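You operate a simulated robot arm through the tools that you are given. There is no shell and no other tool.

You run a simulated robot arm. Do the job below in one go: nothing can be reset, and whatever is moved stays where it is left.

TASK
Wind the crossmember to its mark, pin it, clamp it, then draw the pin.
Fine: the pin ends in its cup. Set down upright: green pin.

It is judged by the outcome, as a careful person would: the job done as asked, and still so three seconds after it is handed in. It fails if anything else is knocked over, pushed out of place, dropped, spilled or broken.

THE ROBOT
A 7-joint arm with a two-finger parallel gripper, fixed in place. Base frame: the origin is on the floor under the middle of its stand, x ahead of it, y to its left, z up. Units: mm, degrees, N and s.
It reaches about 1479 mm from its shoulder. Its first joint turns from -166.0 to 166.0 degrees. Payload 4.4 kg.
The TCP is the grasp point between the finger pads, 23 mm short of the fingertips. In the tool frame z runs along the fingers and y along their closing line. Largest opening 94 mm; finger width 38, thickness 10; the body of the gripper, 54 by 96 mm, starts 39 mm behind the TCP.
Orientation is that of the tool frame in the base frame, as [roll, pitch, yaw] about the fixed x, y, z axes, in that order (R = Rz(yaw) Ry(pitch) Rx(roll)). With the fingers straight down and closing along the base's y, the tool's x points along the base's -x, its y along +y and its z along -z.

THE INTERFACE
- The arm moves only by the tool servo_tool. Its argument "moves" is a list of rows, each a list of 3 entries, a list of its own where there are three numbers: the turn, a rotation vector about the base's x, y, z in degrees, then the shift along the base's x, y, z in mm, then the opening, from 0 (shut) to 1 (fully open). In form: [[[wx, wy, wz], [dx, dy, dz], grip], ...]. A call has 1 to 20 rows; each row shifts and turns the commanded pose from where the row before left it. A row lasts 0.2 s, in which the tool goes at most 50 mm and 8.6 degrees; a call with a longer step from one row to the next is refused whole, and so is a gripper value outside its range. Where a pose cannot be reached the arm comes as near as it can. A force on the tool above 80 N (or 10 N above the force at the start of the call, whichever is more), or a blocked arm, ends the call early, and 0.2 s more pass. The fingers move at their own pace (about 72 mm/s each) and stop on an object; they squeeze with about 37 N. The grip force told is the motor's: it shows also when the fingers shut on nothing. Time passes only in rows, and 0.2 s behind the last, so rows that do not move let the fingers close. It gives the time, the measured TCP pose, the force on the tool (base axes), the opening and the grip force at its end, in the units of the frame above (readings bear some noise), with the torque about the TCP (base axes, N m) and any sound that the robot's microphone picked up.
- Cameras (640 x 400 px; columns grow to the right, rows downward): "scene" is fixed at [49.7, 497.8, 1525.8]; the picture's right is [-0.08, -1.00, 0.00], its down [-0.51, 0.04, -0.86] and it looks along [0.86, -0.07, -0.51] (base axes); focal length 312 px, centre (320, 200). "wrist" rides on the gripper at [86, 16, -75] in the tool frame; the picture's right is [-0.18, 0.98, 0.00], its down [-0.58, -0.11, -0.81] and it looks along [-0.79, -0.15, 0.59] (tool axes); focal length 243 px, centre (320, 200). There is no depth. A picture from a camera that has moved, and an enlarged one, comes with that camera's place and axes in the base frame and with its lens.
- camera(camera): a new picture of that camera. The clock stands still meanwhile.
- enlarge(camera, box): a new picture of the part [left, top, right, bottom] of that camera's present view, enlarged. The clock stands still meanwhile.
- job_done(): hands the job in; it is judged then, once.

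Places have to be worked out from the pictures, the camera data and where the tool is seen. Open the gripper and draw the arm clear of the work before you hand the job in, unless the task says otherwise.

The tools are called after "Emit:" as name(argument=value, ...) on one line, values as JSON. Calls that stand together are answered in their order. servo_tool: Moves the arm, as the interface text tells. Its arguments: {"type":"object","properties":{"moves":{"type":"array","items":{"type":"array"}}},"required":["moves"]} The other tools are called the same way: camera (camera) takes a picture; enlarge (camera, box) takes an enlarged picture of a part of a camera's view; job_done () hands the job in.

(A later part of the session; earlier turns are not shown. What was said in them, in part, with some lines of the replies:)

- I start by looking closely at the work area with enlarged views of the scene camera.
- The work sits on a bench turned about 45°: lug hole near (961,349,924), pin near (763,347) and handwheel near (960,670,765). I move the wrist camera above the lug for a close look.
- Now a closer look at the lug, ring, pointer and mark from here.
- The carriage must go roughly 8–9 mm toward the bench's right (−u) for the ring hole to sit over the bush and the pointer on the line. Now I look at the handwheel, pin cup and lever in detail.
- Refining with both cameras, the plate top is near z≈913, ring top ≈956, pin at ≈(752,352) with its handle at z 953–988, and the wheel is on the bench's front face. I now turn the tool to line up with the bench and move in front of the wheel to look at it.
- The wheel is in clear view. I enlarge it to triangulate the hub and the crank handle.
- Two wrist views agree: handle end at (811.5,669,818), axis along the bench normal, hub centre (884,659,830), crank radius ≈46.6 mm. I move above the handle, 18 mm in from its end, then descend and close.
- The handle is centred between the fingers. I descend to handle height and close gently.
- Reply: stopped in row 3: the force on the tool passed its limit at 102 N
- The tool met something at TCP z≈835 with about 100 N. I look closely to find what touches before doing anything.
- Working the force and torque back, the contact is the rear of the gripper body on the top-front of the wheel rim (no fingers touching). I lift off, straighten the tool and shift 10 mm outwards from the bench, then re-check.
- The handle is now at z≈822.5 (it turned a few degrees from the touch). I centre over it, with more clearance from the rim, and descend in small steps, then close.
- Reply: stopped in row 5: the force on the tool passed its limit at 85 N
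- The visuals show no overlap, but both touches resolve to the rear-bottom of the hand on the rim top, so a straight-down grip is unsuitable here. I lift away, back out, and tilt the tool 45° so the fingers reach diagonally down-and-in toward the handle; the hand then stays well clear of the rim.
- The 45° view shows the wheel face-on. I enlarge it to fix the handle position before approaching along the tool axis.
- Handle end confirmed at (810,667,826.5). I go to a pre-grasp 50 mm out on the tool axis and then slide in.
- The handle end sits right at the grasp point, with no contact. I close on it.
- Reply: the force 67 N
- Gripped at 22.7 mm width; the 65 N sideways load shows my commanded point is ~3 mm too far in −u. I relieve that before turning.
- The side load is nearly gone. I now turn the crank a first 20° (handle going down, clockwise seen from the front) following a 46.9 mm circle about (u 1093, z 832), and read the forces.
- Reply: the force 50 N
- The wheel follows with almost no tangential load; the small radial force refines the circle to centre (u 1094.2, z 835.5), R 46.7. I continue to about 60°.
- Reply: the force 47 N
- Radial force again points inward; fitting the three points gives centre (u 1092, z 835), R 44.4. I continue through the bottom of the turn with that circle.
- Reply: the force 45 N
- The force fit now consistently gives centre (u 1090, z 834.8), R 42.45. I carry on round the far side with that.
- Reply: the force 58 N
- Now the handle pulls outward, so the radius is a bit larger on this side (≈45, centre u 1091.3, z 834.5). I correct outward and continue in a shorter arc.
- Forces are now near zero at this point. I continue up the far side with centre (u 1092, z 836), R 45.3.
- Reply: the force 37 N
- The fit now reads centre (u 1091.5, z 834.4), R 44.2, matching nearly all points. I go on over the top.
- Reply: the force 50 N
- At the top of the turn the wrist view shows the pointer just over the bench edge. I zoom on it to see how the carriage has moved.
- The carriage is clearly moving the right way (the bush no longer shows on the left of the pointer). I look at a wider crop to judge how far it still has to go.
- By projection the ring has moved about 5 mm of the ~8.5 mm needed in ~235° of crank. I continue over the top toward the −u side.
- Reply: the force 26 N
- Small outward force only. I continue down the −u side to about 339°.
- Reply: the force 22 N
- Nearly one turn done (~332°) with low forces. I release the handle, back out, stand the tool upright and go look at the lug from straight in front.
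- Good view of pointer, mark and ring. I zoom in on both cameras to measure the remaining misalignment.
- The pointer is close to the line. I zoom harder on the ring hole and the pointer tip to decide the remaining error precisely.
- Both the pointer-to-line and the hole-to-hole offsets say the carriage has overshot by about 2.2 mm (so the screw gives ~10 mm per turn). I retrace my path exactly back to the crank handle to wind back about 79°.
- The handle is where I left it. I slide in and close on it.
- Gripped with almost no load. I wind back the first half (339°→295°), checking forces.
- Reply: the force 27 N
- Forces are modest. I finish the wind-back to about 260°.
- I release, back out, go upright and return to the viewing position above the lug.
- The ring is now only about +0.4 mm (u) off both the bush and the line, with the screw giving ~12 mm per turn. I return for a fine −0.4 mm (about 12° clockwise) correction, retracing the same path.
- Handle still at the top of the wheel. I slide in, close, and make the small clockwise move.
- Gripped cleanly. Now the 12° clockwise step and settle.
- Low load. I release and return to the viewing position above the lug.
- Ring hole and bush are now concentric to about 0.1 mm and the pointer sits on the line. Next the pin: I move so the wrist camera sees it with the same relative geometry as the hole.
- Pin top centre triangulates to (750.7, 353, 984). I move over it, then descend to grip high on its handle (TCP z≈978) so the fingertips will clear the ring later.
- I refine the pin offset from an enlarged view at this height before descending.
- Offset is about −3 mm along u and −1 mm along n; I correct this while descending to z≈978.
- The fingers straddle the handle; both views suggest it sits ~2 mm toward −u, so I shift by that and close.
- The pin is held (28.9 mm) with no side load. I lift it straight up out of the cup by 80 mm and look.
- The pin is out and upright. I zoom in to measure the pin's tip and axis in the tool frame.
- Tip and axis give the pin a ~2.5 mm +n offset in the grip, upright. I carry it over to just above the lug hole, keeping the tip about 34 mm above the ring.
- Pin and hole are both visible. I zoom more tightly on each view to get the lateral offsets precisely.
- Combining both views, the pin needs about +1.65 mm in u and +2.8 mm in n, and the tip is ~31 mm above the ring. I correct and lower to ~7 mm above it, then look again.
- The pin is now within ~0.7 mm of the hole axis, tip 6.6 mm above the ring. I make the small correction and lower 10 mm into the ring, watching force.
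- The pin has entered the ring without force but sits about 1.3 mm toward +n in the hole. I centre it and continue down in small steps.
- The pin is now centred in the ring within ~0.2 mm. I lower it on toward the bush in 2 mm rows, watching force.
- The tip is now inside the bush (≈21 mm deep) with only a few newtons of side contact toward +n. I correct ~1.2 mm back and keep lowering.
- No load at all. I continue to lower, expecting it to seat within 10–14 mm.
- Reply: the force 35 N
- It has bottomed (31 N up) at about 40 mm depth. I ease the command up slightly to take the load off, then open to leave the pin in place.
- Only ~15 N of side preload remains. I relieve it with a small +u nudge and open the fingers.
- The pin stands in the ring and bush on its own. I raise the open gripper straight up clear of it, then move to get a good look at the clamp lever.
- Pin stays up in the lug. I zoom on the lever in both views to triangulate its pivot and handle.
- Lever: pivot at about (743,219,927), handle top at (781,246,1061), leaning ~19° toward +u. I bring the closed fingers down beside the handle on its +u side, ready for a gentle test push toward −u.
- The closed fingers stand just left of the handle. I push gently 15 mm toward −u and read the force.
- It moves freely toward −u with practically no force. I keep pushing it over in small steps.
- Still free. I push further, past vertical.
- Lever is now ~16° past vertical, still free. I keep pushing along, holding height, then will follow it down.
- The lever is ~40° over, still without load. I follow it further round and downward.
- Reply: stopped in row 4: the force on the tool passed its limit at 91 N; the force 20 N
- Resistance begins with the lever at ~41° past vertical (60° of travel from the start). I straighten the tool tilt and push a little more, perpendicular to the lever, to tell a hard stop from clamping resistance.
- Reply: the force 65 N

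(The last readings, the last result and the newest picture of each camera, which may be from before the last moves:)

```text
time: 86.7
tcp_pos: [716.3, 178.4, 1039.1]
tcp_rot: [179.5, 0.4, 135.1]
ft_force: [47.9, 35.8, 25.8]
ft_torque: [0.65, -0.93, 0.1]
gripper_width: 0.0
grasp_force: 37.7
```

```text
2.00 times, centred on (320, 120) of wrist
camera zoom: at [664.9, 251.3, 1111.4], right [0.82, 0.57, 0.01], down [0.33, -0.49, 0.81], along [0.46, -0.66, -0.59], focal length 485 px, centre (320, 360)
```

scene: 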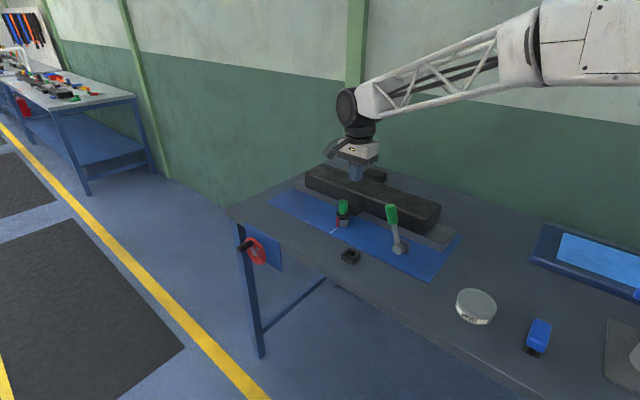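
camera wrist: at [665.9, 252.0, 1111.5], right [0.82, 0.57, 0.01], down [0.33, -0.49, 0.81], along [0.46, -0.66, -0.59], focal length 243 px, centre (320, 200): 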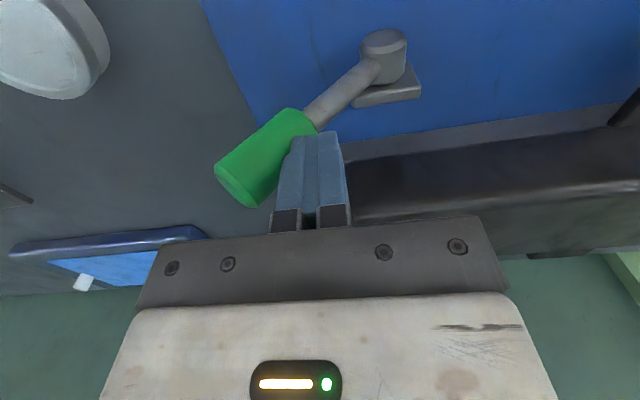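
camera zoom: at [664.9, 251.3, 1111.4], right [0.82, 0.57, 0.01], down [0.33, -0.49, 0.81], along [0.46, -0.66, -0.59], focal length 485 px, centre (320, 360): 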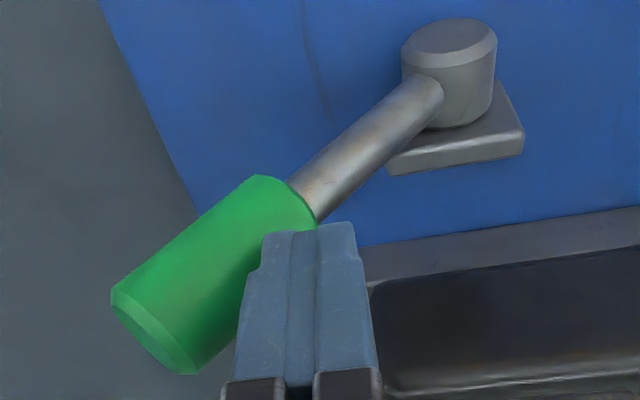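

The lever doesn't budge at ~60 N (and 91 N before): it is at its hard stop after 60° of throw. I back the fingers off and check it stays there.

Emit:
servo_tool(moves=[[[0, 0, 0], [1.5, 1.5, 1], 0.0], [[-0.2, 0.4, 0], [3, 3, 3], 0.0], [[-0.2, 0.3, 0], [8, 8, 10], 0.0], [[0, 0, 0], [10, 10, 25], 0.0], [[0, 0, 0], [10, 10, 30], 0.0], [[0, 0, 0], [10, 10, 30], 0.0], [[0, 0, 0], [0, 0, 0], 0.0]])

Emit:
camera(camera="wrist")

Emit:
enlarge(camera="scene", box=[320, 180, 448, 260])

Emit:
enlarge(camera="scene", box=[385, 205, 433, 265])

```text
time: 88.3
tcp_pos: [758.5, 219.6, 1135.5]
tcp_rot: [-179.4, -0.1, 135.0]
ft_force: [-0.3, 0.2, -0.5]
ft_torque: [-0.01, -0.01, -0.03]
gripper_width: 0.0
grasp_force: 37.1
```

```text
taken
camera wrist: at [708.4, 292.2, 1208.9], right [0.82, 0.57, -0.01], down [0.34, -0.48, 0.81], along [0.45, -0.67, -0.59], focal length 243 px, centre (320, 200)
```

wrist: 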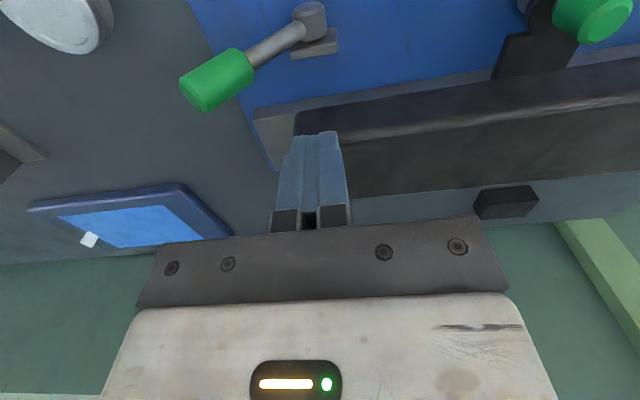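

```text
5.00 times, centred on (384, 220) of scene
camera zoom: at [49.7, 497.8, 1525.8], right [-0.08, -1.0, 0.0], down [-0.51, 0.04, -0.86], along [0.86, -0.07, -0.51], focal length 1561 px, centre (0, 100)
```

zoom: 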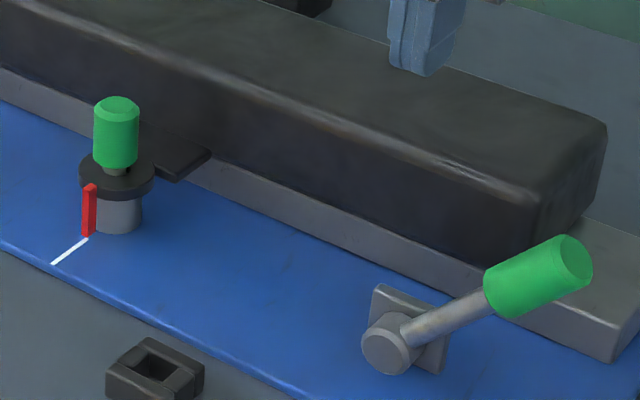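

```text
6.67 times, centred on (409, 235) of scene
camera zoom: at [49.7, 497.8, 1525.8], right [-0.08, -1.0, 0.0], down [-0.51, 0.04, -0.86], along [0.86, -0.07, -0.51], focal length 2082 px, centre (-273, -33)
```

zoom: 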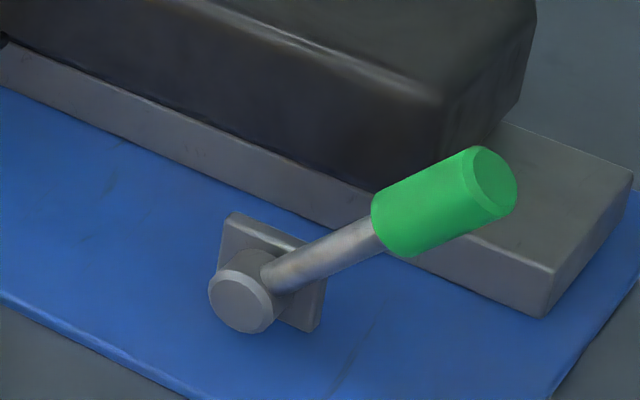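

The lever stays thrown, and the pin and pointer look undisturbed. I zoom on the lug to verify the mark alignment and the pin before drawing it.

Emit:
enlarge(camera="scene", box=[326, 200, 366, 240])

Emit:
enlarge(camera="scene", box=[326, 220, 354, 240])

Emit:
enlarge(camera="scene", box=[231, 225, 279, 275])

```text
10.00 times, centred on (346, 220) of scene
camera zoom: at [49.7, 497.8, 1525.8], right [-0.08, -1.0, 0.0], down [-0.51, 0.04, -0.86], along [0.86, -0.07, -0.51], focal length 3123 px, centre (60, 0)
```

zoom: 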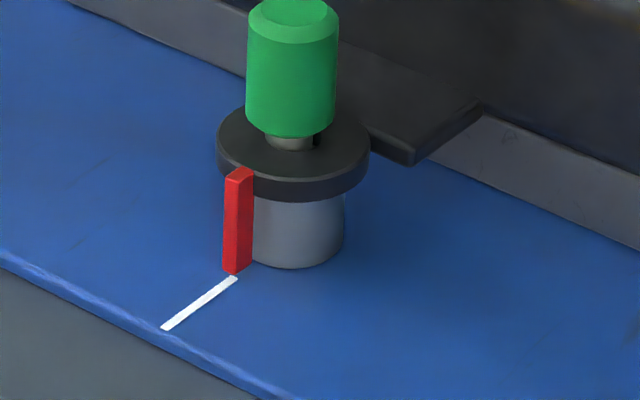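

```text
16.00 times, centred on (340, 230) of scene
camera zoom: at [49.7, 497.8, 1525.8], right [-0.08, -1.0, 0.0], down [-0.51, 0.04, -0.86], along [0.86, -0.07, -0.51], focal length 4996 px, centre (0, -280)
```

zoom: 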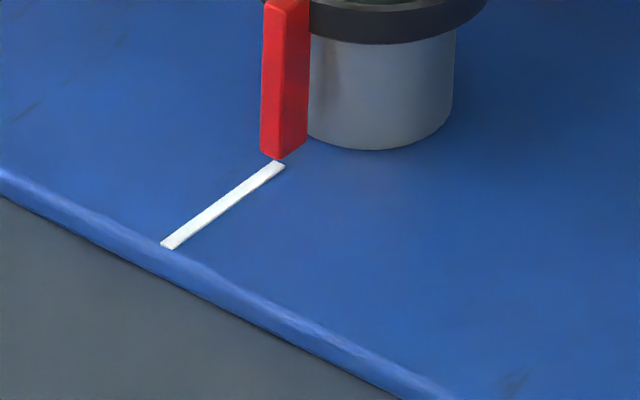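

```text
8.00 times, centred on (255, 250) of scene
camera zoom: at [49.7, 497.8, 1525.8], right [-0.08, -1.0, 0.0], down [-0.51, 0.04, -0.86], along [0.86, -0.07, -0.51], focal length 2498 px, centre (840, -200)
```

zoom: 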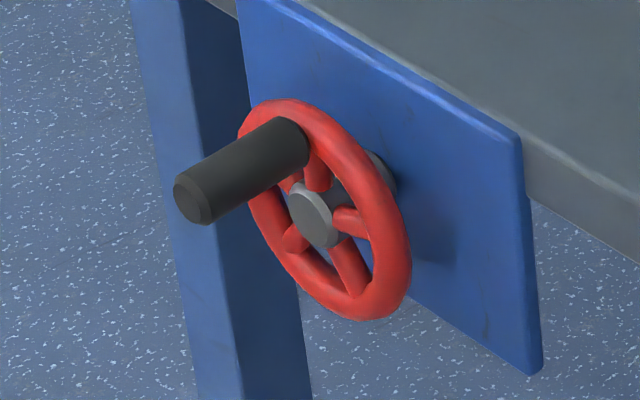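

I take the identical crop used during insertion to see if clamping shifted the lug at all.

Emit:
enlarge(camera="scene", box=[332, 200, 364, 224])

```text
16.00 times, centred on (348, 212) of scene
camera zoom: at [49.7, 497.8, 1525.8], right [-0.08, -1.0, 0.0], down [-0.51, 0.04, -0.86], along [0.86, -0.07, -0.51], focal length 4996 px, centre (-128, 8)
```

zoom: 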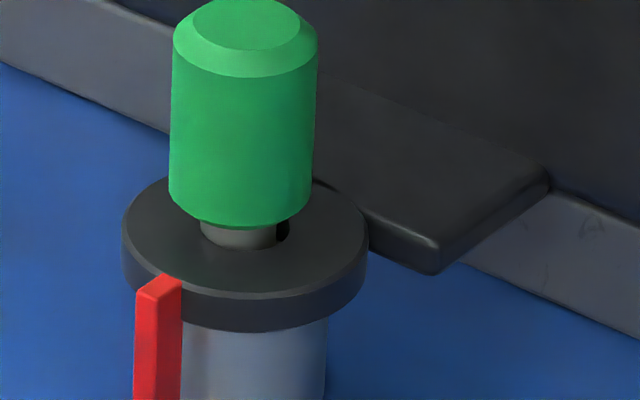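

The lug hasn't shifted at all. Now to draw the pin: I straighten the tool, open the fingers and move above the pin to look.

Emit:
servo_tool(moves=[[[0.28, -0.28, 0], [0, 0, 0], 0.0], [[0, 0, 0], [32.7, 26.6, 0], 0.2], [[0, 0, 0], [32.7, 26.6, 0], 0.4], [[0, 0, 0], [32.7, 26.6, 0], 0.6], [[0, 0, 0], [32.7, 26.6, 0], 0.6], [[0, 0, 0], [32.7, 26.8, 0], 0.6], [[0, 0, 0], [0, 0, -40], 0.6], [[0, 0, 0], [0, 0, -40], 0.6], [[0, 0, 0], [0, 0, 0], 0.6], [[0, 0, 0], [0, 0, 0], 0.6]])

Emit:
camera(camera="wrist")

Emit:
enlarge(camera="wrist", box=[260, 60, 380, 160])

```text
time: 90.5
tcp_pos: [922.6, 351.2, 1055.5]
tcp_rot: [-179.9, 0.0, 134.9]
ft_force: [0.4, -0.8, 0.2]
ft_torque: [-0.01, 0.0, 0.03]
gripper_width: 56.5
grasp_force: 0.1
```

```text
taken
camera wrist: at [872.2, 423.6, 1128.6], right [0.82, 0.57, 0.0], down [0.33, -0.49, 0.81], along [0.46, -0.67, -0.59], focal length 243 px, centre (320, 200)
```

wrist: 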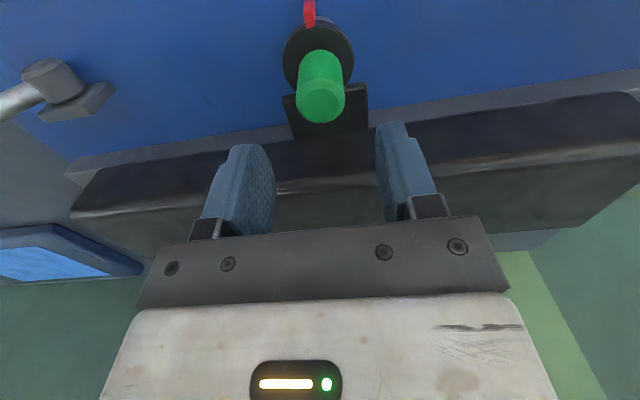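

```text
4.00 times, centred on (320, 110) of wrist
camera zoom: at [872.2, 423.6, 1128.6], right [0.82, 0.57, 0.0], down [0.33, -0.49, 0.81], along [0.46, -0.67, -0.59], focal length 970 px, centre (320, 560)
```

zoom: 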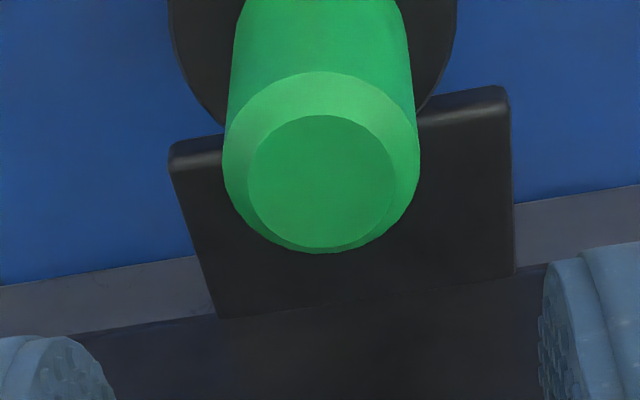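

The pin is ~1 mm +u of my centre line. I correct and descend to the same grip height as before (z≈988.5).

Emit:
servo_tool(moves=[[[0, 0, 0], [0.7, 0.7, -15], 0.6], [[0, 0, 0], [0, 0, -20], 0.6], [[0, 0, 0], [0, 0, -18], 0.6], [[0, 0, 0], [0, 0, -14], 0.6], [[0, 0, 0], [0, 0, 0], 0.6], [[0, 0, 0], [0, 0, 0], 0.6]])

Emit:
enlarge(camera="wrist", box=[200, 90, 440, 240])

Emit:
enlarge(camera="scene", box=[328, 190, 368, 230])

```text
time: 91.9
tcp_pos: [922.6, 354.7, 989.4]
tcp_rot: [-179.9, 0.0, 135.0]
ft_force: [-0.2, -0.3, -0.1]
ft_torque: [-0.03, 0.0, 0.0]
gripper_width: 56.3
grasp_force: 0.1
```

```text
2.67 times, centred on (320, 165) of wrist
camera zoom: at [873.0, 426.7, 1062.0], right [0.82, 0.57, 0.0], down [0.33, -0.49, 0.81], along [0.46, -0.67, -0.59], focal length 647 px, centre (320, 293)
```

zoom: 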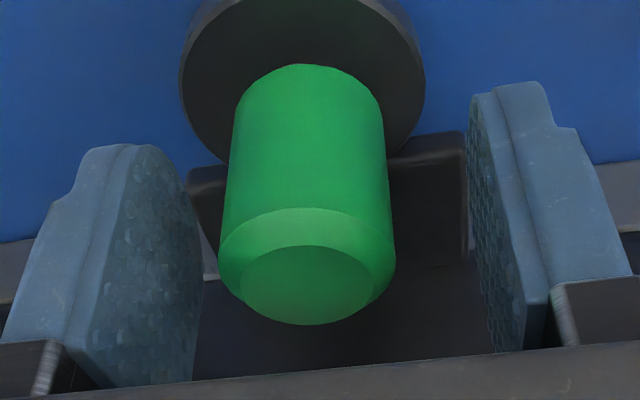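

```text
10.00 times, centred on (348, 210) of scene
camera zoom: at [49.7, 497.8, 1525.8], right [-0.08, -1.0, 0.0], down [-0.51, 0.04, -0.86], along [0.86, -0.07, -0.51], focal length 3123 px, centre (40, 100)
```

zoom: 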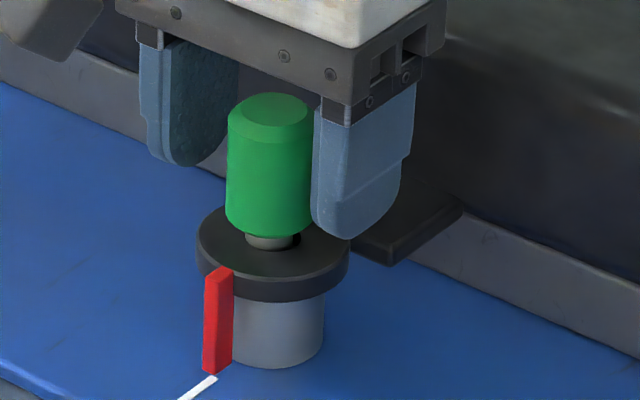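

Compared with the release picture, the pin is now ~1.9 mm toward −u of centre; I shift by that and close on the handle.

Emit:
servo_tool(moves=[[[0, 0, 0], [-1.35, -1.35, 0], 0.6], [[0, 0, 0], [0, 0, 0], 0.5], [[0, 0, 0], [0, 0, 0], 0.4], [[0, 0, 0], [0, 0, 0], 0.35], [[0, 0, 0], [0, 0, 0], 0.3], [[0, 0, 0], [0, 0, 0], 0.0], [[0, 0, 0], [0, 0, 0], 0.0]])

Emit:
enlarge(camera="wrist", box=[200, 90, 440, 240])

```text
time: 93.5
tcp_pos: [921.5, 352.3, 988.1]
tcp_rot: [180.0, -0.1, 135.1]
ft_force: [20.6, 14.5, -2.8]
ft_torque: [-0.2, 0.17, -0.08]
gripper_width: 28.9
grasp_force: 37.1
```

```text
2.67 times, centred on (320, 165) of wrist
camera zoom: at [871.4, 425.5, 1062.2], right [0.82, 0.57, 0.0], down [0.33, -0.49, 0.81], along [0.46, -0.67, -0.59], focal length 647 px, centre (320, 293)
```

zoom: 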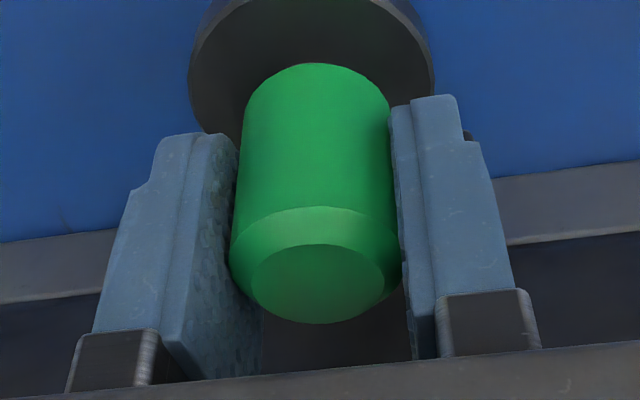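

Gripped; ~25 N of side push shows I'm ~1.2 mm too far −u. I relieve it first, then draw the pin straight up.

Emit:
servo_tool(moves=[[[0, 0, 0], [0.4, 0.4, 0], 0.0], [[0, 0, 0], [0.4, 0.4, 0], 0.0], [[0, 0, 0], [0, 0, 2], 0.0], [[0, 0, 0], [0, 0, 3], 0.0], [[0, 0, 0], [0, 0, 3], 0.0], [[0, 0, 0], [0, 0, 0], 0.0]])

Emit:
enlarge(camera="scene", box=[332, 200, 364, 224])

```text
time: 94.9
tcp_pos: [922.3, 353.6, 997.3]
tcp_rot: [-179.9, 0.1, 135.0]
ft_force: [-2.0, -9.7, -5.9]
ft_torque: [-0.56, 0.08, 0.05]
gripper_width: 28.6
grasp_force: 37.1
```

```text
16.00 times, centred on (348, 212) of scene
camera zoom: at [49.7, 497.8, 1525.8], right [-0.08, -1.0, 0.0], down [-0.51, 0.04, -0.86], along [0.86, -0.07, -0.51], focal length 4996 px, centre (-128, 8)
```

zoom: 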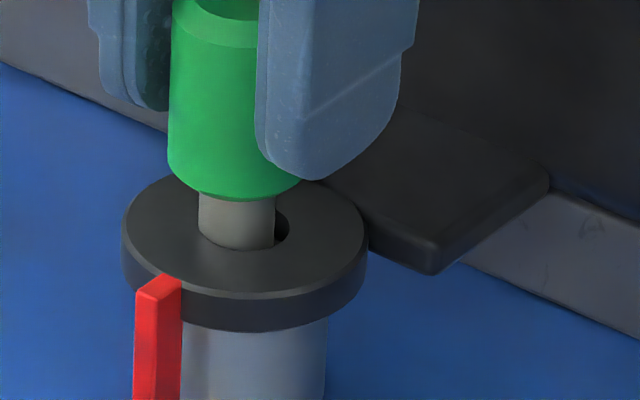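

The pin rises; it's leaning against the +u/+n side slightly. I ease it back ~1 mm and continue up.

Emit:
servo_tool(moves=[[[0, 0, 0], [0.15, -1.1, 0], 0.0], [[0, 0, 0], [0, 0, 0], 0.0], [[0, 0, 0], [0, 0, 3], 0.0], [[0, 0, 0], [0, 0, 3], 0.0], [[0, 0, 0], [0, 0, 3], 0.0], [[0, 0, 0], [0, 0, 3], 0.0], [[0, 0, 0], [0, 0, 0], 0.0]])

Emit:
enlarge(camera="scene", box=[332, 200, 364, 224])

```text
time: 96.5
tcp_pos: [921.9, 353.4, 1008.1]
tcp_rot: [-179.9, 0.0, 135.0]
ft_force: [-5.4, -4.1, -1.6]
ft_torque: [-0.28, 0.32, 0.05]
gripper_width: 28.8
grasp_force: 37.2
```

```text
16.00 times, centred on (348, 212) of scene
camera zoom: at [49.7, 497.8, 1525.8], right [-0.08, -1.0, 0.0], down [-0.51, 0.04, -0.86], along [0.86, -0.07, -0.51], focal length 4996 px, centre (-128, 8)
```

zoom: 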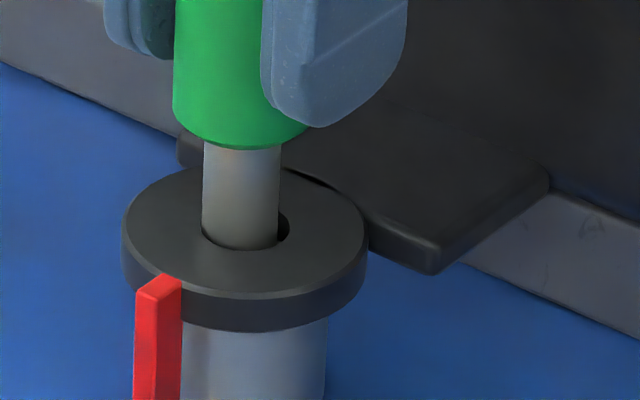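

Small remaining side force; a slight −u correction and continue drawing up and out.

Emit:
servo_tool(moves=[[[0, 0, 0], [-0.35, -0.35, 0], 0.0], [[0, 0, 0], [0, 0, 3], 0.0], [[0, 0, 0], [0, 0, 4], 0.0], [[0, 0, 0], [0, 0, 4], 0.0], [[0, 0, 0], [0, 0, 4], 0.0], [[0, 0, 0], [0, 0, 5], 0.0], [[0, 0, 0], [0, 0, 8], 0.0], [[0, 0, 0], [0, 0, 10], 0.0], [[0, 0, 0], [0, 0, 0], 0.0]])

Emit:
enlarge(camera="scene", box=[332, 196, 364, 220])

Emit:
camera(camera="wrist")

```text
time: 98.5
tcp_pos: [920.7, 352.0, 1046.0]
tcp_rot: [-179.9, 0.0, 135.0]
ft_force: [0.1, -1.0, -0.6]
ft_torque: [-0.01, 0.02, -0.02]
gripper_width: 29.0
grasp_force: 37.4
```

```text
16.00 times, centred on (348, 208) of scene
camera zoom: at [49.7, 497.8, 1525.8], right [-0.08, -1.0, 0.0], down [-0.51, 0.04, -0.86], along [0.86, -0.07, -0.51], focal length 4996 px, centre (-128, 72)
```

zoom: 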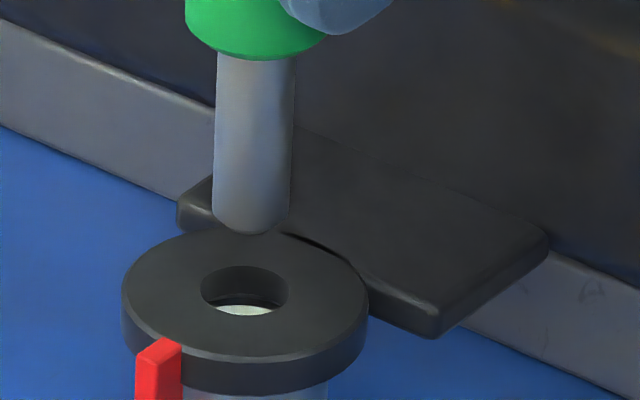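

```text
taken
camera wrist: at [870.1, 424.2, 1119.5], right [0.82, 0.57, 0.0], down [0.33, -0.49, 0.81], along [0.46, -0.67, -0.59], focal length 243 px, centre (320, 200)
```

wrist: 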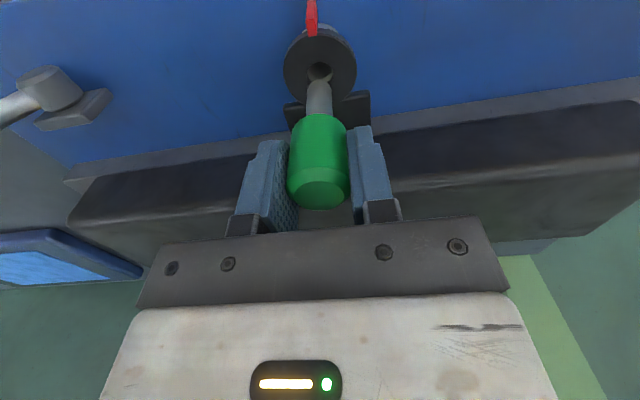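

The pin is out; the lug stayed exactly in place. I lift a little more and carry the pin back over its cup.

Emit:
servo_tool(moves=[[[0, 0, 0], [0, 0, 14], 0.0], [[0, 0, 0], [-30, -0.6, 0], 0.0], [[0, 0, 0], [-35, -0.6, 0], 0.0], [[0, 0, 0], [-36, -0.6, 0], 0.0], [[0, 0, 0], [-36, -0.6, 0], 0.0], [[0, 0, 0], [-34, -0.6, 0], 0.0], [[0, 0, 0], [0, 0, 0], 0.0], [[0, 0, 0], [0, 0, 0], 0.0]])

Emit:
enlarge(camera="wrist", box=[280, 0, 360, 110])

Emit:
enlarge(camera="scene", box=[330, 220, 375, 265])

Emit:
enlarge(camera="scene", box=[332, 200, 364, 224])

```text
time: 100.3
tcp_pos: [750.6, 348.8, 1059.1]
tcp_rot: [-179.9, 0.0, 134.9]
ft_force: [0.3, 0.1, -1.5]
ft_torque: [-0.02, -0.02, -0.01]
gripper_width: 28.6
grasp_force: 36.9
```

```text
3.64 times, centred on (320, 55) of wrist
camera zoom: at [700.2, 421.7, 1133.5], right [0.82, 0.57, 0.0], down [0.33, -0.49, 0.81], along [0.46, -0.67, -0.59], focal length 882 px, centre (320, 727)
```

zoom: 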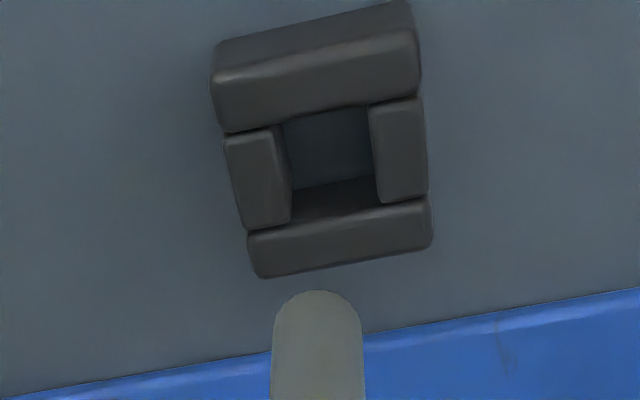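

```text
8.89 times, centred on (352, 242) of scene
camera zoom: at [49.7, 497.8, 1525.8], right [-0.08, -1.0, 0.0], down [-0.51, 0.04, -0.86], along [0.86, -0.07, -0.51], focal length 2776 px, centre (31, -178)
```

zoom: 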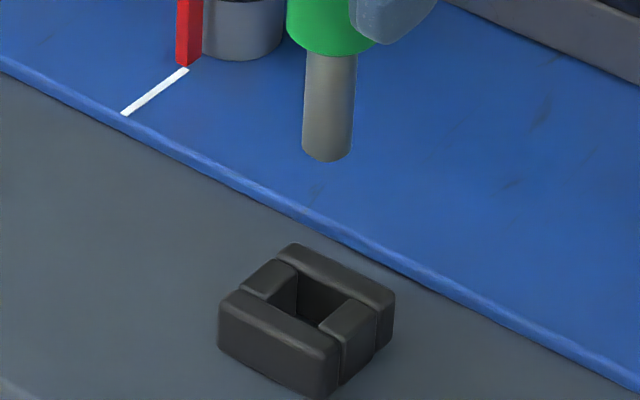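

```text
16.00 times, centred on (348, 212) of scene
camera zoom: at [49.7, 497.8, 1525.8], right [-0.08, -1.0, 0.0], down [-0.51, 0.04, -0.86], along [0.86, -0.07, -0.51], focal length 4996 px, centre (-128, 8)
```

zoom: 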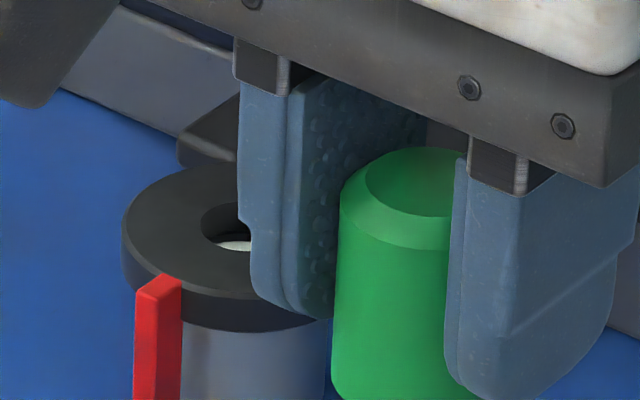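

The lug is unmoved (same pixels). For the cup, both views put the socket about +2.75 mm in u and +0.8 mm in n from the pin; I correct and lower 42 mm, then re-check.

Emit:
servo_tool(moves=[[[0, 0, 0], [1.4, 2.5, 0], 0.0], [[0, 0, 0], [0, 0, -14], 0.0], [[0, 0, 0], [0, 0, -14], 0.0], [[0, 0, 0], [0, 0, -14], 0.0], [[0, 0, 0], [0, 0, 0], 0.0], [[0, 0, 0], [0, 0, 0], 0.0]])

Emit:
enlarge(camera="wrist", box=[290, 30, 354, 110])

Emit:
enlarge(camera="scene", box=[336, 238, 368, 262])

```text
time: 101.7
tcp_pos: [752.4, 352.6, 1015.9]
tcp_rot: [-179.9, -0.1, 135.0]
ft_force: [0.3, 0.0, -0.6]
ft_torque: [0.0, 0.02, -0.03]
gripper_width: 28.8
grasp_force: 36.9
```

```text
5.00 times, centred on (322, 70) of wrist
camera zoom: at [702.0, 424.5, 1091.6], right [0.82, 0.57, 0.0], down [0.33, -0.49, 0.81], along [0.46, -0.67, -0.59], focal length 1213 px, centre (310, 850)
```

zoom: 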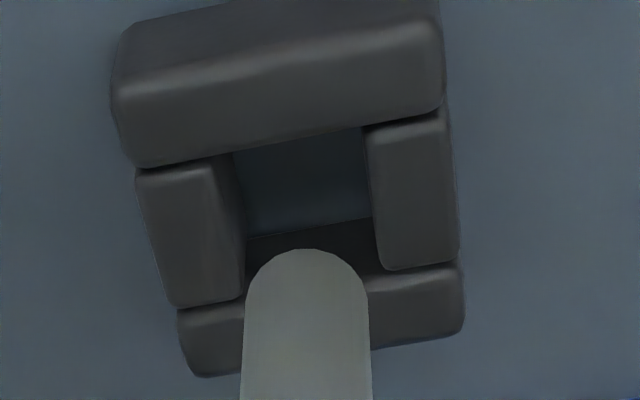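

```text
16.00 times, centred on (352, 250) of scene
camera zoom: at [49.7, 497.8, 1525.8], right [-0.08, -1.0, 0.0], down [-0.51, 0.04, -0.86], along [0.86, -0.07, -0.51], focal length 4996 px, centre (-192, -600)
```

zoom: 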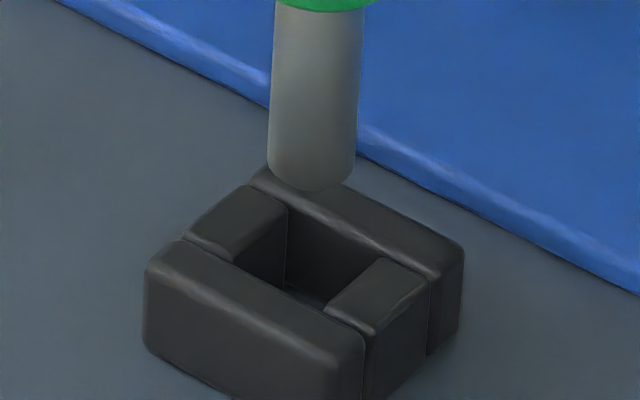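

The pin is within ~0.5 mm of the socket centre. I lower to just above the cup and check again.

Emit:
servo_tool(moves=[[[0, 0, 0], [-0.2, -0.25, -5], 0.0], [[0, 0, 0], [0, 0, -6], 0.0], [[0, 0, 0], [0, 0, -7], 0.0], [[0, 0, 0], [0, 0, 0], 0.0], [[0, 0, 0], [0, 0, 0], 0.0]])

Emit:
enlarge(camera="wrist", box=[290, 40, 354, 120])

Emit:
enlarge(camera="scene", box=[336, 238, 368, 262])

```text
time: 102.9
tcp_pos: [750.6, 353.7, 999.7]
tcp_rot: [-179.9, -0.1, 135.0]
ft_force: [0.1, 0.7, -1.1]
ft_torque: [0.0, 0.0, 0.0]
gripper_width: 28.6
grasp_force: 37.3
```

```text
5.00 times, centred on (322, 80) of wrist
camera zoom: at [700.5, 424.5, 1073.0], right [0.82, 0.57, 0.0], down [0.33, -0.49, 0.81], along [0.46, -0.67, -0.59], focal length 1213 px, centre (310, 800)
```

zoom: 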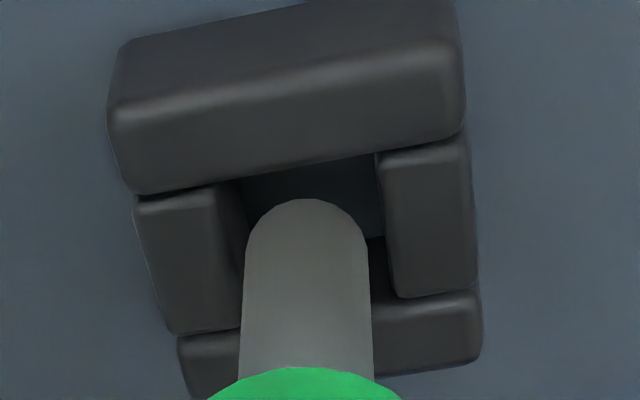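

```text
16.00 times, centred on (352, 250) of scene
camera zoom: at [49.7, 497.8, 1525.8], right [-0.08, -1.0, 0.0], down [-0.51, 0.04, -0.86], along [0.86, -0.07, -0.51], focal length 4996 px, centre (-192, -600)
```

zoom: 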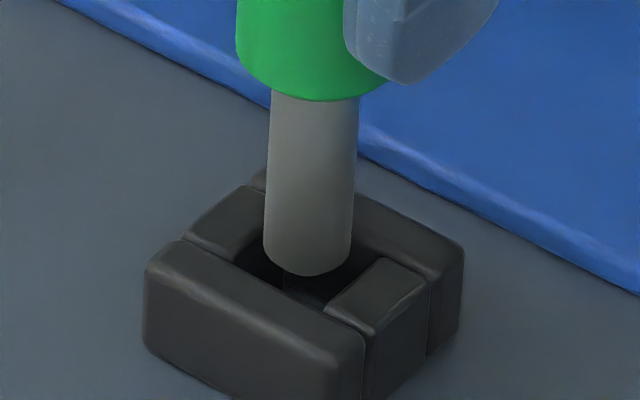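

A small drift appeared: I need +0.7 mm u and −1.5 mm n. I correct, then lower the tip into the cup.

Emit:
servo_tool(moves=[[[0, 0, 0], [1.55, -0.55, 0], 0.0], [[0, 0, 0], [0, 0, 0], 0.0], [[0, 0, 0], [0, 0, -3], 0.0], [[0, 0, 0], [0, 0, -3], 0.0], [[0, 0, 0], [0, 0, 0], 0.0]])

Emit:
enlarge(camera="wrist", box=[290, 40, 354, 120])

Emit:
enlarge(camera="scene", box=[336, 238, 368, 262])

```text
time: 104.1
tcp_pos: [753.5, 351.9, 994.7]
tcp_rot: [-179.8, 0.0, 135.1]
ft_force: [-0.5, 0.1, -1.2]
ft_torque: [0.01, 0.01, 0.01]
gripper_width: 28.8
grasp_force: 37.3
```

```text
5.00 times, centred on (322, 80) of wrist
camera zoom: at [702.9, 424.3, 1067.7], right [0.82, 0.57, 0.0], down [0.33, -0.49, 0.81], along [0.46, -0.67, -0.59], focal length 1213 px, centre (310, 800)
```

zoom: 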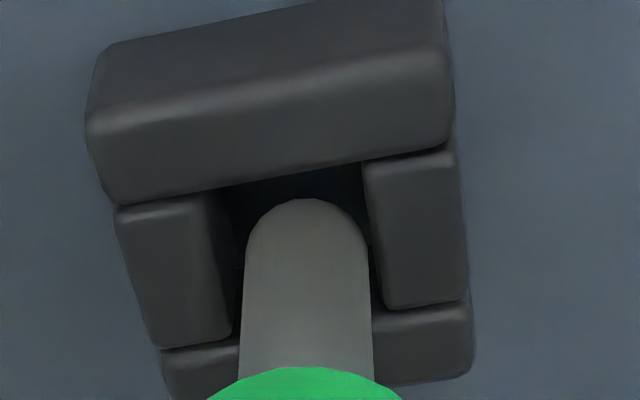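

```text
16.00 times, centred on (352, 250) of scene
camera zoom: at [49.7, 497.8, 1525.8], right [-0.08, -1.0, 0.0], down [-0.51, 0.04, -0.86], along [0.86, -0.07, -0.51], focal length 4996 px, centre (-192, -600)
```

zoom: 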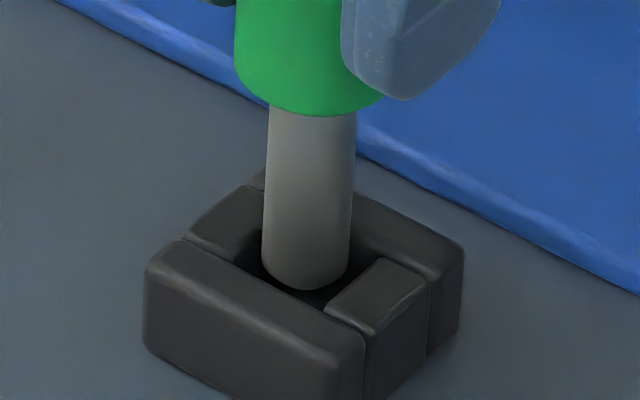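

The tip is just inside the cup, ~1.1 mm too far +u. I correct that and lower most of the way (final rest expected at TCP z≈978.7).

Emit:
servo_tool(moves=[[[0, 0, 0], [-0.8, -0.8, 0], 0.0], [[0, 0, 0], [0, 0, 0], 0.0], [[0, 0, 0], [0.1, -0.1, -2.5], 0.0], [[0, 0, 0], [0.1, -0.1, -2.5], 0.0], [[0, 0, 0], [0.1, -0.1, -2.5], 0.0], [[0, 0, 0], [0.1, -0.1, -2.5], 0.0], [[0, 0, 0], [0, 0, 0], 0.0]])

Emit:
enlarge(camera="wrist", box=[290, 40, 354, 120])

Emit:
enlarge(camera="scene", box=[336, 238, 368, 262])

```text
time: 105.7
tcp_pos: [752.5, 349.6, 985.5]
tcp_rot: [-179.8, 0.0, 135.1]
ft_force: [-8.7, 9.7, 2.4]
ft_torque: [0.61, 0.55, -0.05]
gripper_width: 28.8
grasp_force: 36.6
```

```text
5.00 times, centred on (322, 80) of wrist
camera zoom: at [702.3, 422.2, 1058.4], right [0.82, 0.57, 0.0], down [0.34, -0.49, 0.81], along [0.46, -0.67, -0.59], focal length 1213 px, centre (310, 800)
```

zoom: 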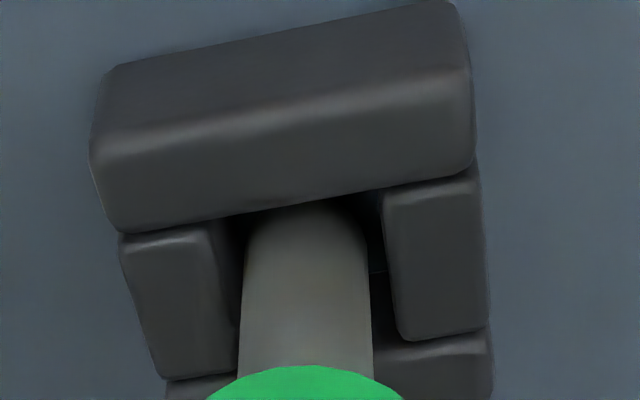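

```text
16.00 times, centred on (352, 250) of scene
camera zoom: at [49.7, 497.8, 1525.8], right [-0.08, -1.0, 0.0], down [-0.51, 0.04, -0.86], along [0.86, -0.07, -0.51], focal length 4996 px, centre (-192, -600)
```

zoom: 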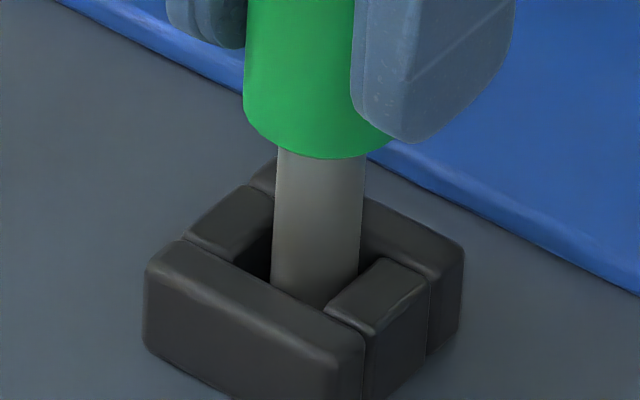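

The cup's rear wall is touched lightly (13 N toward +n); u is centred. I shift +1.3 mm in n and lower the last few millimetres.

Emit:
servo_tool(moves=[[[0, 0, 0], [-0.9, 0.9, 0], 0.0], [[0, 0, 0], [0, 0, 0], 0.0], [[0, 0, 0], [0, 0, -2], 0.0], [[0, 0, 0], [0, 0, -1.5], 0.0], [[0, 0, 0], [0, 0, 0], 0.0]])

Emit:
enlarge(camera="scene", box=[336, 238, 368, 262])

Emit:
enlarge(camera="wrist", box=[290, 40, 354, 120])

```text
time: 106.9
tcp_pos: [752.2, 350.5, 980.8]
tcp_rot: [-179.9, 0.0, 135.0]
ft_force: [0.0, -0.3, -0.3]
ft_torque: [0.01, 0.01, 0.0]
gripper_width: 28.7
grasp_force: 36.4
```

```text
16.00 times, centred on (352, 250) of scene
camera zoom: at [49.7, 497.8, 1525.8], right [-0.08, -1.0, 0.0], down [-0.51, 0.04, -0.86], along [0.86, -0.07, -0.51], focal length 4996 px, centre (-192, -600)
```

zoom: 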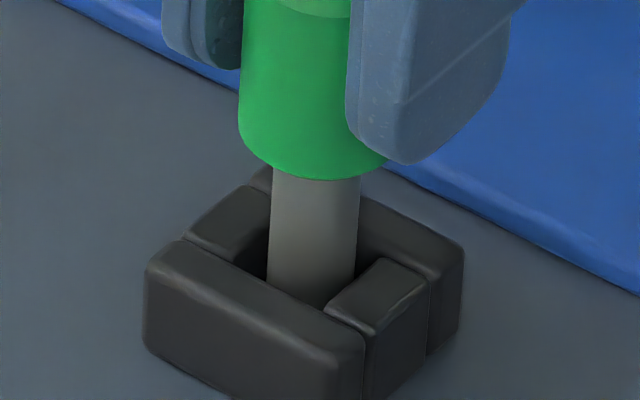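

```text
5.00 times, centred on (322, 80) of wrist
camera zoom: at [701.3, 423.0, 1054.5], right [0.82, 0.57, 0.0], down [0.33, -0.49, 0.81], along [0.46, -0.67, -0.59], focal length 1213 px, centre (310, 800)
```

zoom: 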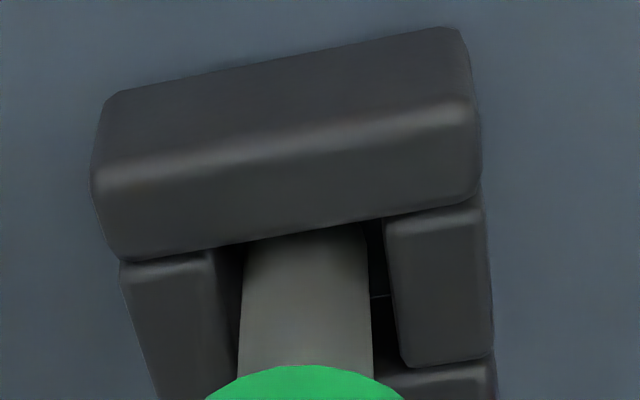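

Free of contact. I lower the last 2–3 mm until it touches the bottom.

Emit:
servo_tool(moves=[[[0, 0, 0], [0, 0, -1], 0.0], [[0, 0, 0], [0, 0, -1], 0.0], [[0, 0, 0], [0, 0, -0.7], 0.0], [[0, 0, 0], [0, 0, 0], 0.0], [[0, 0, 0], [0, 0, 0], 0.0]])

Emit:
enlarge(camera="scene", box=[332, 228, 372, 268])

```text
time: 108.1
tcp_pos: [752.5, 350.7, 977.9]
tcp_rot: [-179.9, 0.0, 134.9]
ft_force: [-1.1, 1.0, 4.6]
ft_torque: [0.08, 0.04, 0.0]
gripper_width: 28.8
grasp_force: 37.3
```

```text
10.00 times, centred on (352, 248) of scene
camera zoom: at [49.7, 497.8, 1525.8], right [-0.08, -1.0, 0.0], down [-0.51, 0.04, -0.86], along [0.86, -0.07, -0.51], focal length 3123 px, centre (0, -280)
```

zoom: 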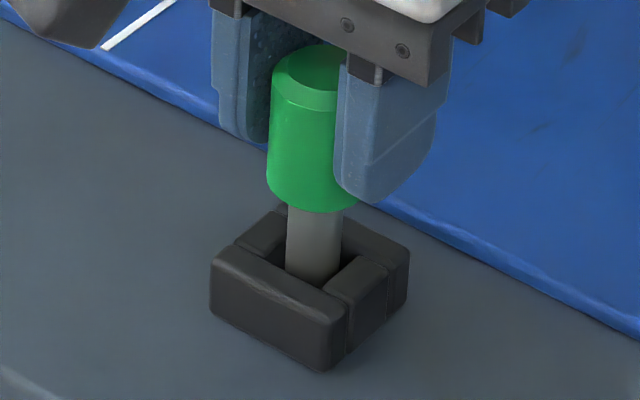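

It has touched bottom (4.6 N up), matching its original place in the cup. I open the fingers and let it stand.

Emit:
servo_tool(moves=[[[0, 0, 0], [0, 0, 0], 0.33], [[0, 0, 0], [0, 0, 0], 0.4], [[0, 0, 0], [0, 0, 0], 0.5], [[0, 0, 0], [0, 0, 0], 0.6], [[0, 0, 0], [0, 0, 0], 0.6], [[0, 0, 0], [0, 0, 0], 0.6]])

Emit:
enlarge(camera="scene", box=[332, 228, 372, 268])

Emit:
enlarge(camera="wrist", box=[200, 90, 440, 240])

```text
time: 109.5
tcp_pos: [751.8, 350.7, 977.8]
tcp_rot: [-179.9, 0.0, 135.0]
ft_force: [0.3, 0.7, 0.3]
ft_torque: [0.0, -0.01, 0.01]
gripper_width: 56.2
grasp_force: 0.0
```

```text
10.00 times, centred on (352, 248) of scene
camera zoom: at [49.7, 497.8, 1525.8], right [-0.08, -1.0, 0.0], down [-0.51, 0.04, -0.86], along [0.86, -0.07, -0.51], focal length 3123 px, centre (0, -280)
```

zoom: 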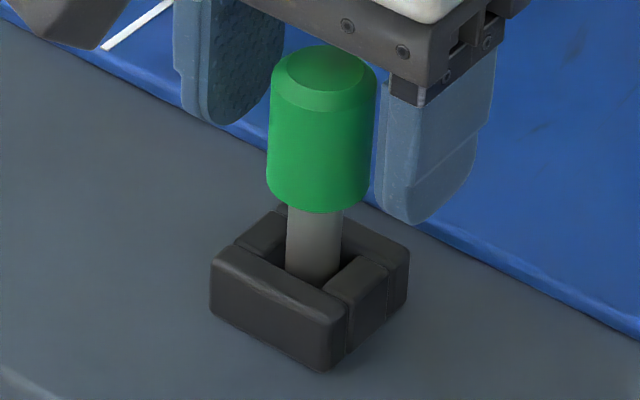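

```text
2.67 times, centred on (320, 165) of wrist
camera zoom: at [701.5, 423.4, 1052.1], right [0.82, 0.57, 0.0], down [0.33, -0.49, 0.81], along [0.46, -0.67, -0.59], focal length 647 px, centre (320, 293)
```

zoom: 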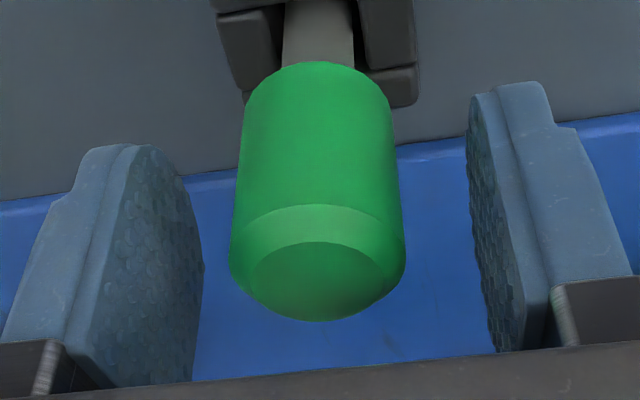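

The pin stands upright in its cup. I raise the open gripper straight up and go back over the lug for a last alignment check.

Emit:
servo_tool(moves=[[[0, 0, 0], [0, 0, 8], 0.6], [[0, 0, 0], [0, 0, 20], 0.6], [[0, 0, 0], [0, 0, 35], 0.6], [[0, 0, 0], [0, 0, 35], 0.7], [[0, 0, 0], [0, 0, 33], 0.8], [[0, 0, 0], [33, 12, 0], 1.0], [[0, 0, 0], [33, 12, 0], 1.0], [[0, 0, 0], [33, 12, 0], 1.0], [[0, 0, 0], [33, 12, 0], 1.0], [[0, 0, 0], [0, 0, 0], 1.0], [[0, 0, 0], [0, 0, 0], 1.0]])

Emit:
camera(camera="wrist")

Emit:
camera(camera="scene")

```text
time: 111.9
tcp_pos: [882.7, 399.8, 1110.6]
tcp_rot: [-179.9, -0.1, 135.0]
ft_force: [-0.5, -0.1, -0.7]
ft_torque: [0.02, 0.0, 0.0]
gripper_width: 93.9
grasp_force: 0.1
```

```text
taken
camera wrist: at [832.7, 472.0, 1183.8], right [0.82, 0.57, 0.0], down [0.33, -0.49, 0.81], along [0.46, -0.67, -0.59], focal length 243 px, centre (320, 200)
```

wrist: 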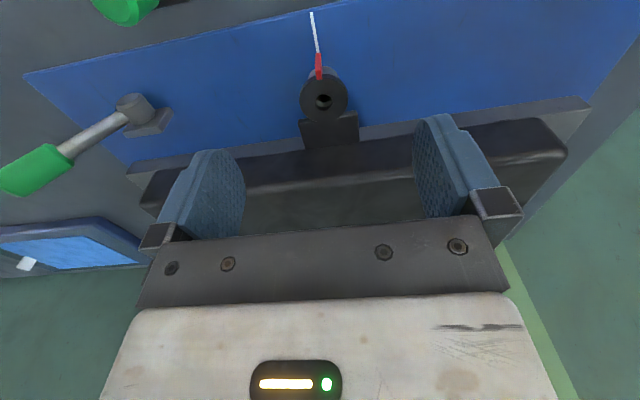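

```text
taken
```

scene: 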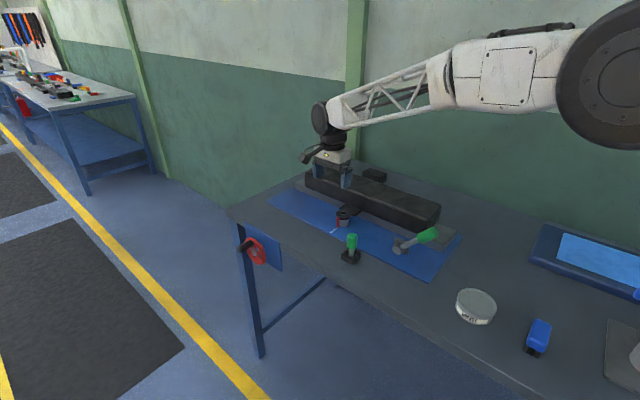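

I check the hole concentricity, pointer and lever one final time with enlarged views.

Emit:
enlarge(camera="wrist", box=[308, 88, 340, 112])

Emit:
enlarge(camera="wrist", box=[304, 44, 336, 64])

Emit:
enlarge(camera="scene", box=[320, 195, 448, 275])

```text
16.00 times, centred on (324, 100) of wrist
camera zoom: at [832.7, 472.0, 1183.8], right [0.82, 0.57, 0.0], down [0.33, -0.49, 0.81], along [0.46, -0.67, -0.59], focal length 3882 px, centre (256, 1800)
```

zoom: 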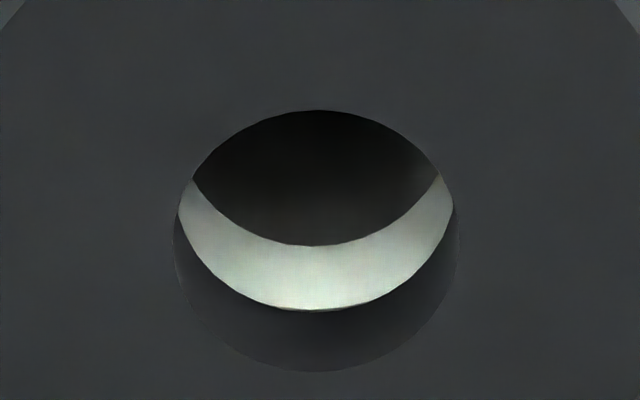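

```text
16.00 times, centred on (320, 54) of wrist
camera zoom: at [832.7, 472.0, 1183.8], right [0.82, 0.57, 0.0], down [0.33, -0.49, 0.81], along [0.46, -0.67, -0.59], focal length 3882 px, centre (320, 2536)
```

zoom: 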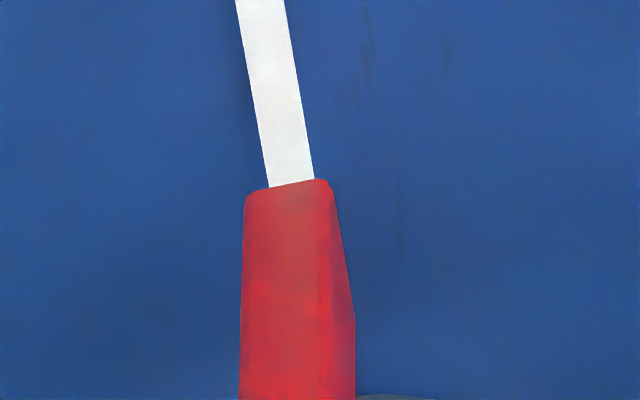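

```text
5.00 times, centred on (384, 235) of scene
camera zoom: at [49.7, 497.8, 1525.8], right [-0.08, -1.0, 0.0], down [-0.51, 0.04, -0.86], along [0.86, -0.07, -0.51], focal length 1561 px, centre (0, 25)
```

zoom: 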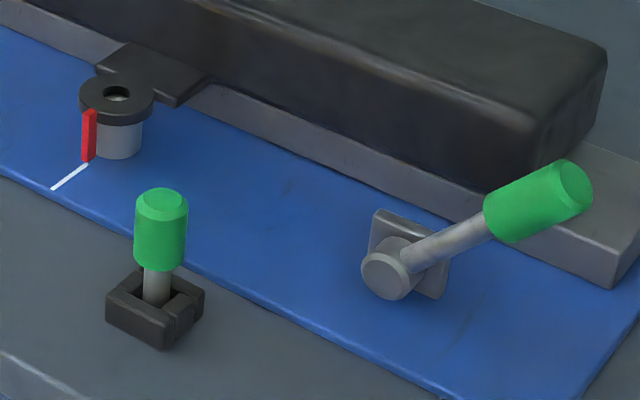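

Ring and bush holes are concentric, the pointer is on the line, the lever is thrown to its stop and the pin stands upright in its cup. I draw the open gripper up and away from the work.

Emit:
servo_tool(moves=[[[0, 0, 0], [0, 0, 30], 1.0], [[0, 0, 0], [-36, 10.8, 8.5], 1.0], [[0, 0, 0], [-36, 10.8, 8.5], 1.0], [[0, 0, 0], [-36, 10.8, 8.5], 1.0], [[0, 0, 0], [-36, 10.8, 8.5], 1.0], [[0, 0, 0], [-36, 10.8, 8.5], 1.0], [[0, 0, 0], [-36, 10.8, 8.5], 1.0], [[0, 0, 0], [-36, 10.8, 8.5], 1.0], [[0, 0, 0], [-36, 10.8, 8.5], 1.0], [[0, 0, 0], [-36, 10.8, 8], 1.0], [[0, 0, 0], [0, 0, 0], 1.0], [[0, 0, 0], [0, 0, 0], 1.0]])

Emit:
camera(camera="scene")

Emit:
enlarge(camera="scene", box=[320, 195, 448, 275])

```text
time: 114.5
tcp_pos: [560.5, 492.7, 1213.7]
tcp_rot: [-179.8, 0.0, 135.0]
ft_force: [-0.4, 0.6, 0.3]
ft_torque: [-0.02, 0.01, 0.02]
gripper_width: 93.8
grasp_force: 0.1
```

```text
taken
```

scene: 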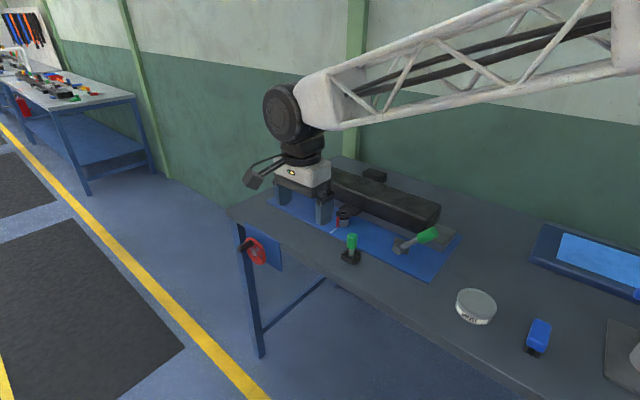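

```text
5.00 times, centred on (384, 235) of scene
camera zoom: at [49.7, 497.8, 1525.8], right [-0.08, -1.0, 0.0], down [-0.51, 0.04, -0.86], along [0.86, -0.07, -0.51], focal length 1561 px, centre (0, 25)
```

zoom: 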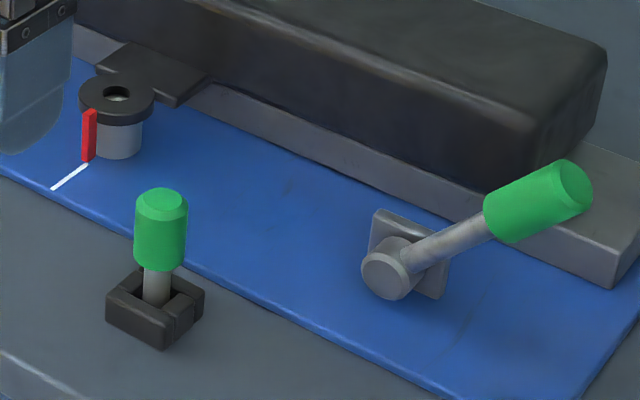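

The arm is clear with the gripper open. The crossmember is on its mark, the lever is at its stop, the pin is upright in its cup, and nothing else has moved. I hand the job in.

Emit:
job_done()

```text
The job is handed in.
```

I finished all four steps and handed the job in; the arm is clear with the gripper open. I did not test the clamp directly. I took it as locked because the lever reached a hard stop.

- **Crossmember:** I wound it to its mark, overshot by about 2 mm and wound it back. The pointer is on the line, and the ring hole sits over the bush hole to within about 0.1 mm.
- **Pinning:** The pin went through the ring into the bush and bottomed there before I clamped.
- **Clamp:** I threw the lever about 60° to a firm stop, and it stayed there when I let go. The crossmember did not shift when I clamped or when I drew the pin.
- **Pin:** I drew it and set it back upright in its cup, close to where it started.

While reaching for the handwheel, the gripper touched the rim twice. That turned the wheel a few degrees before I started winding. Nothing else was knocked or moved that I could see.
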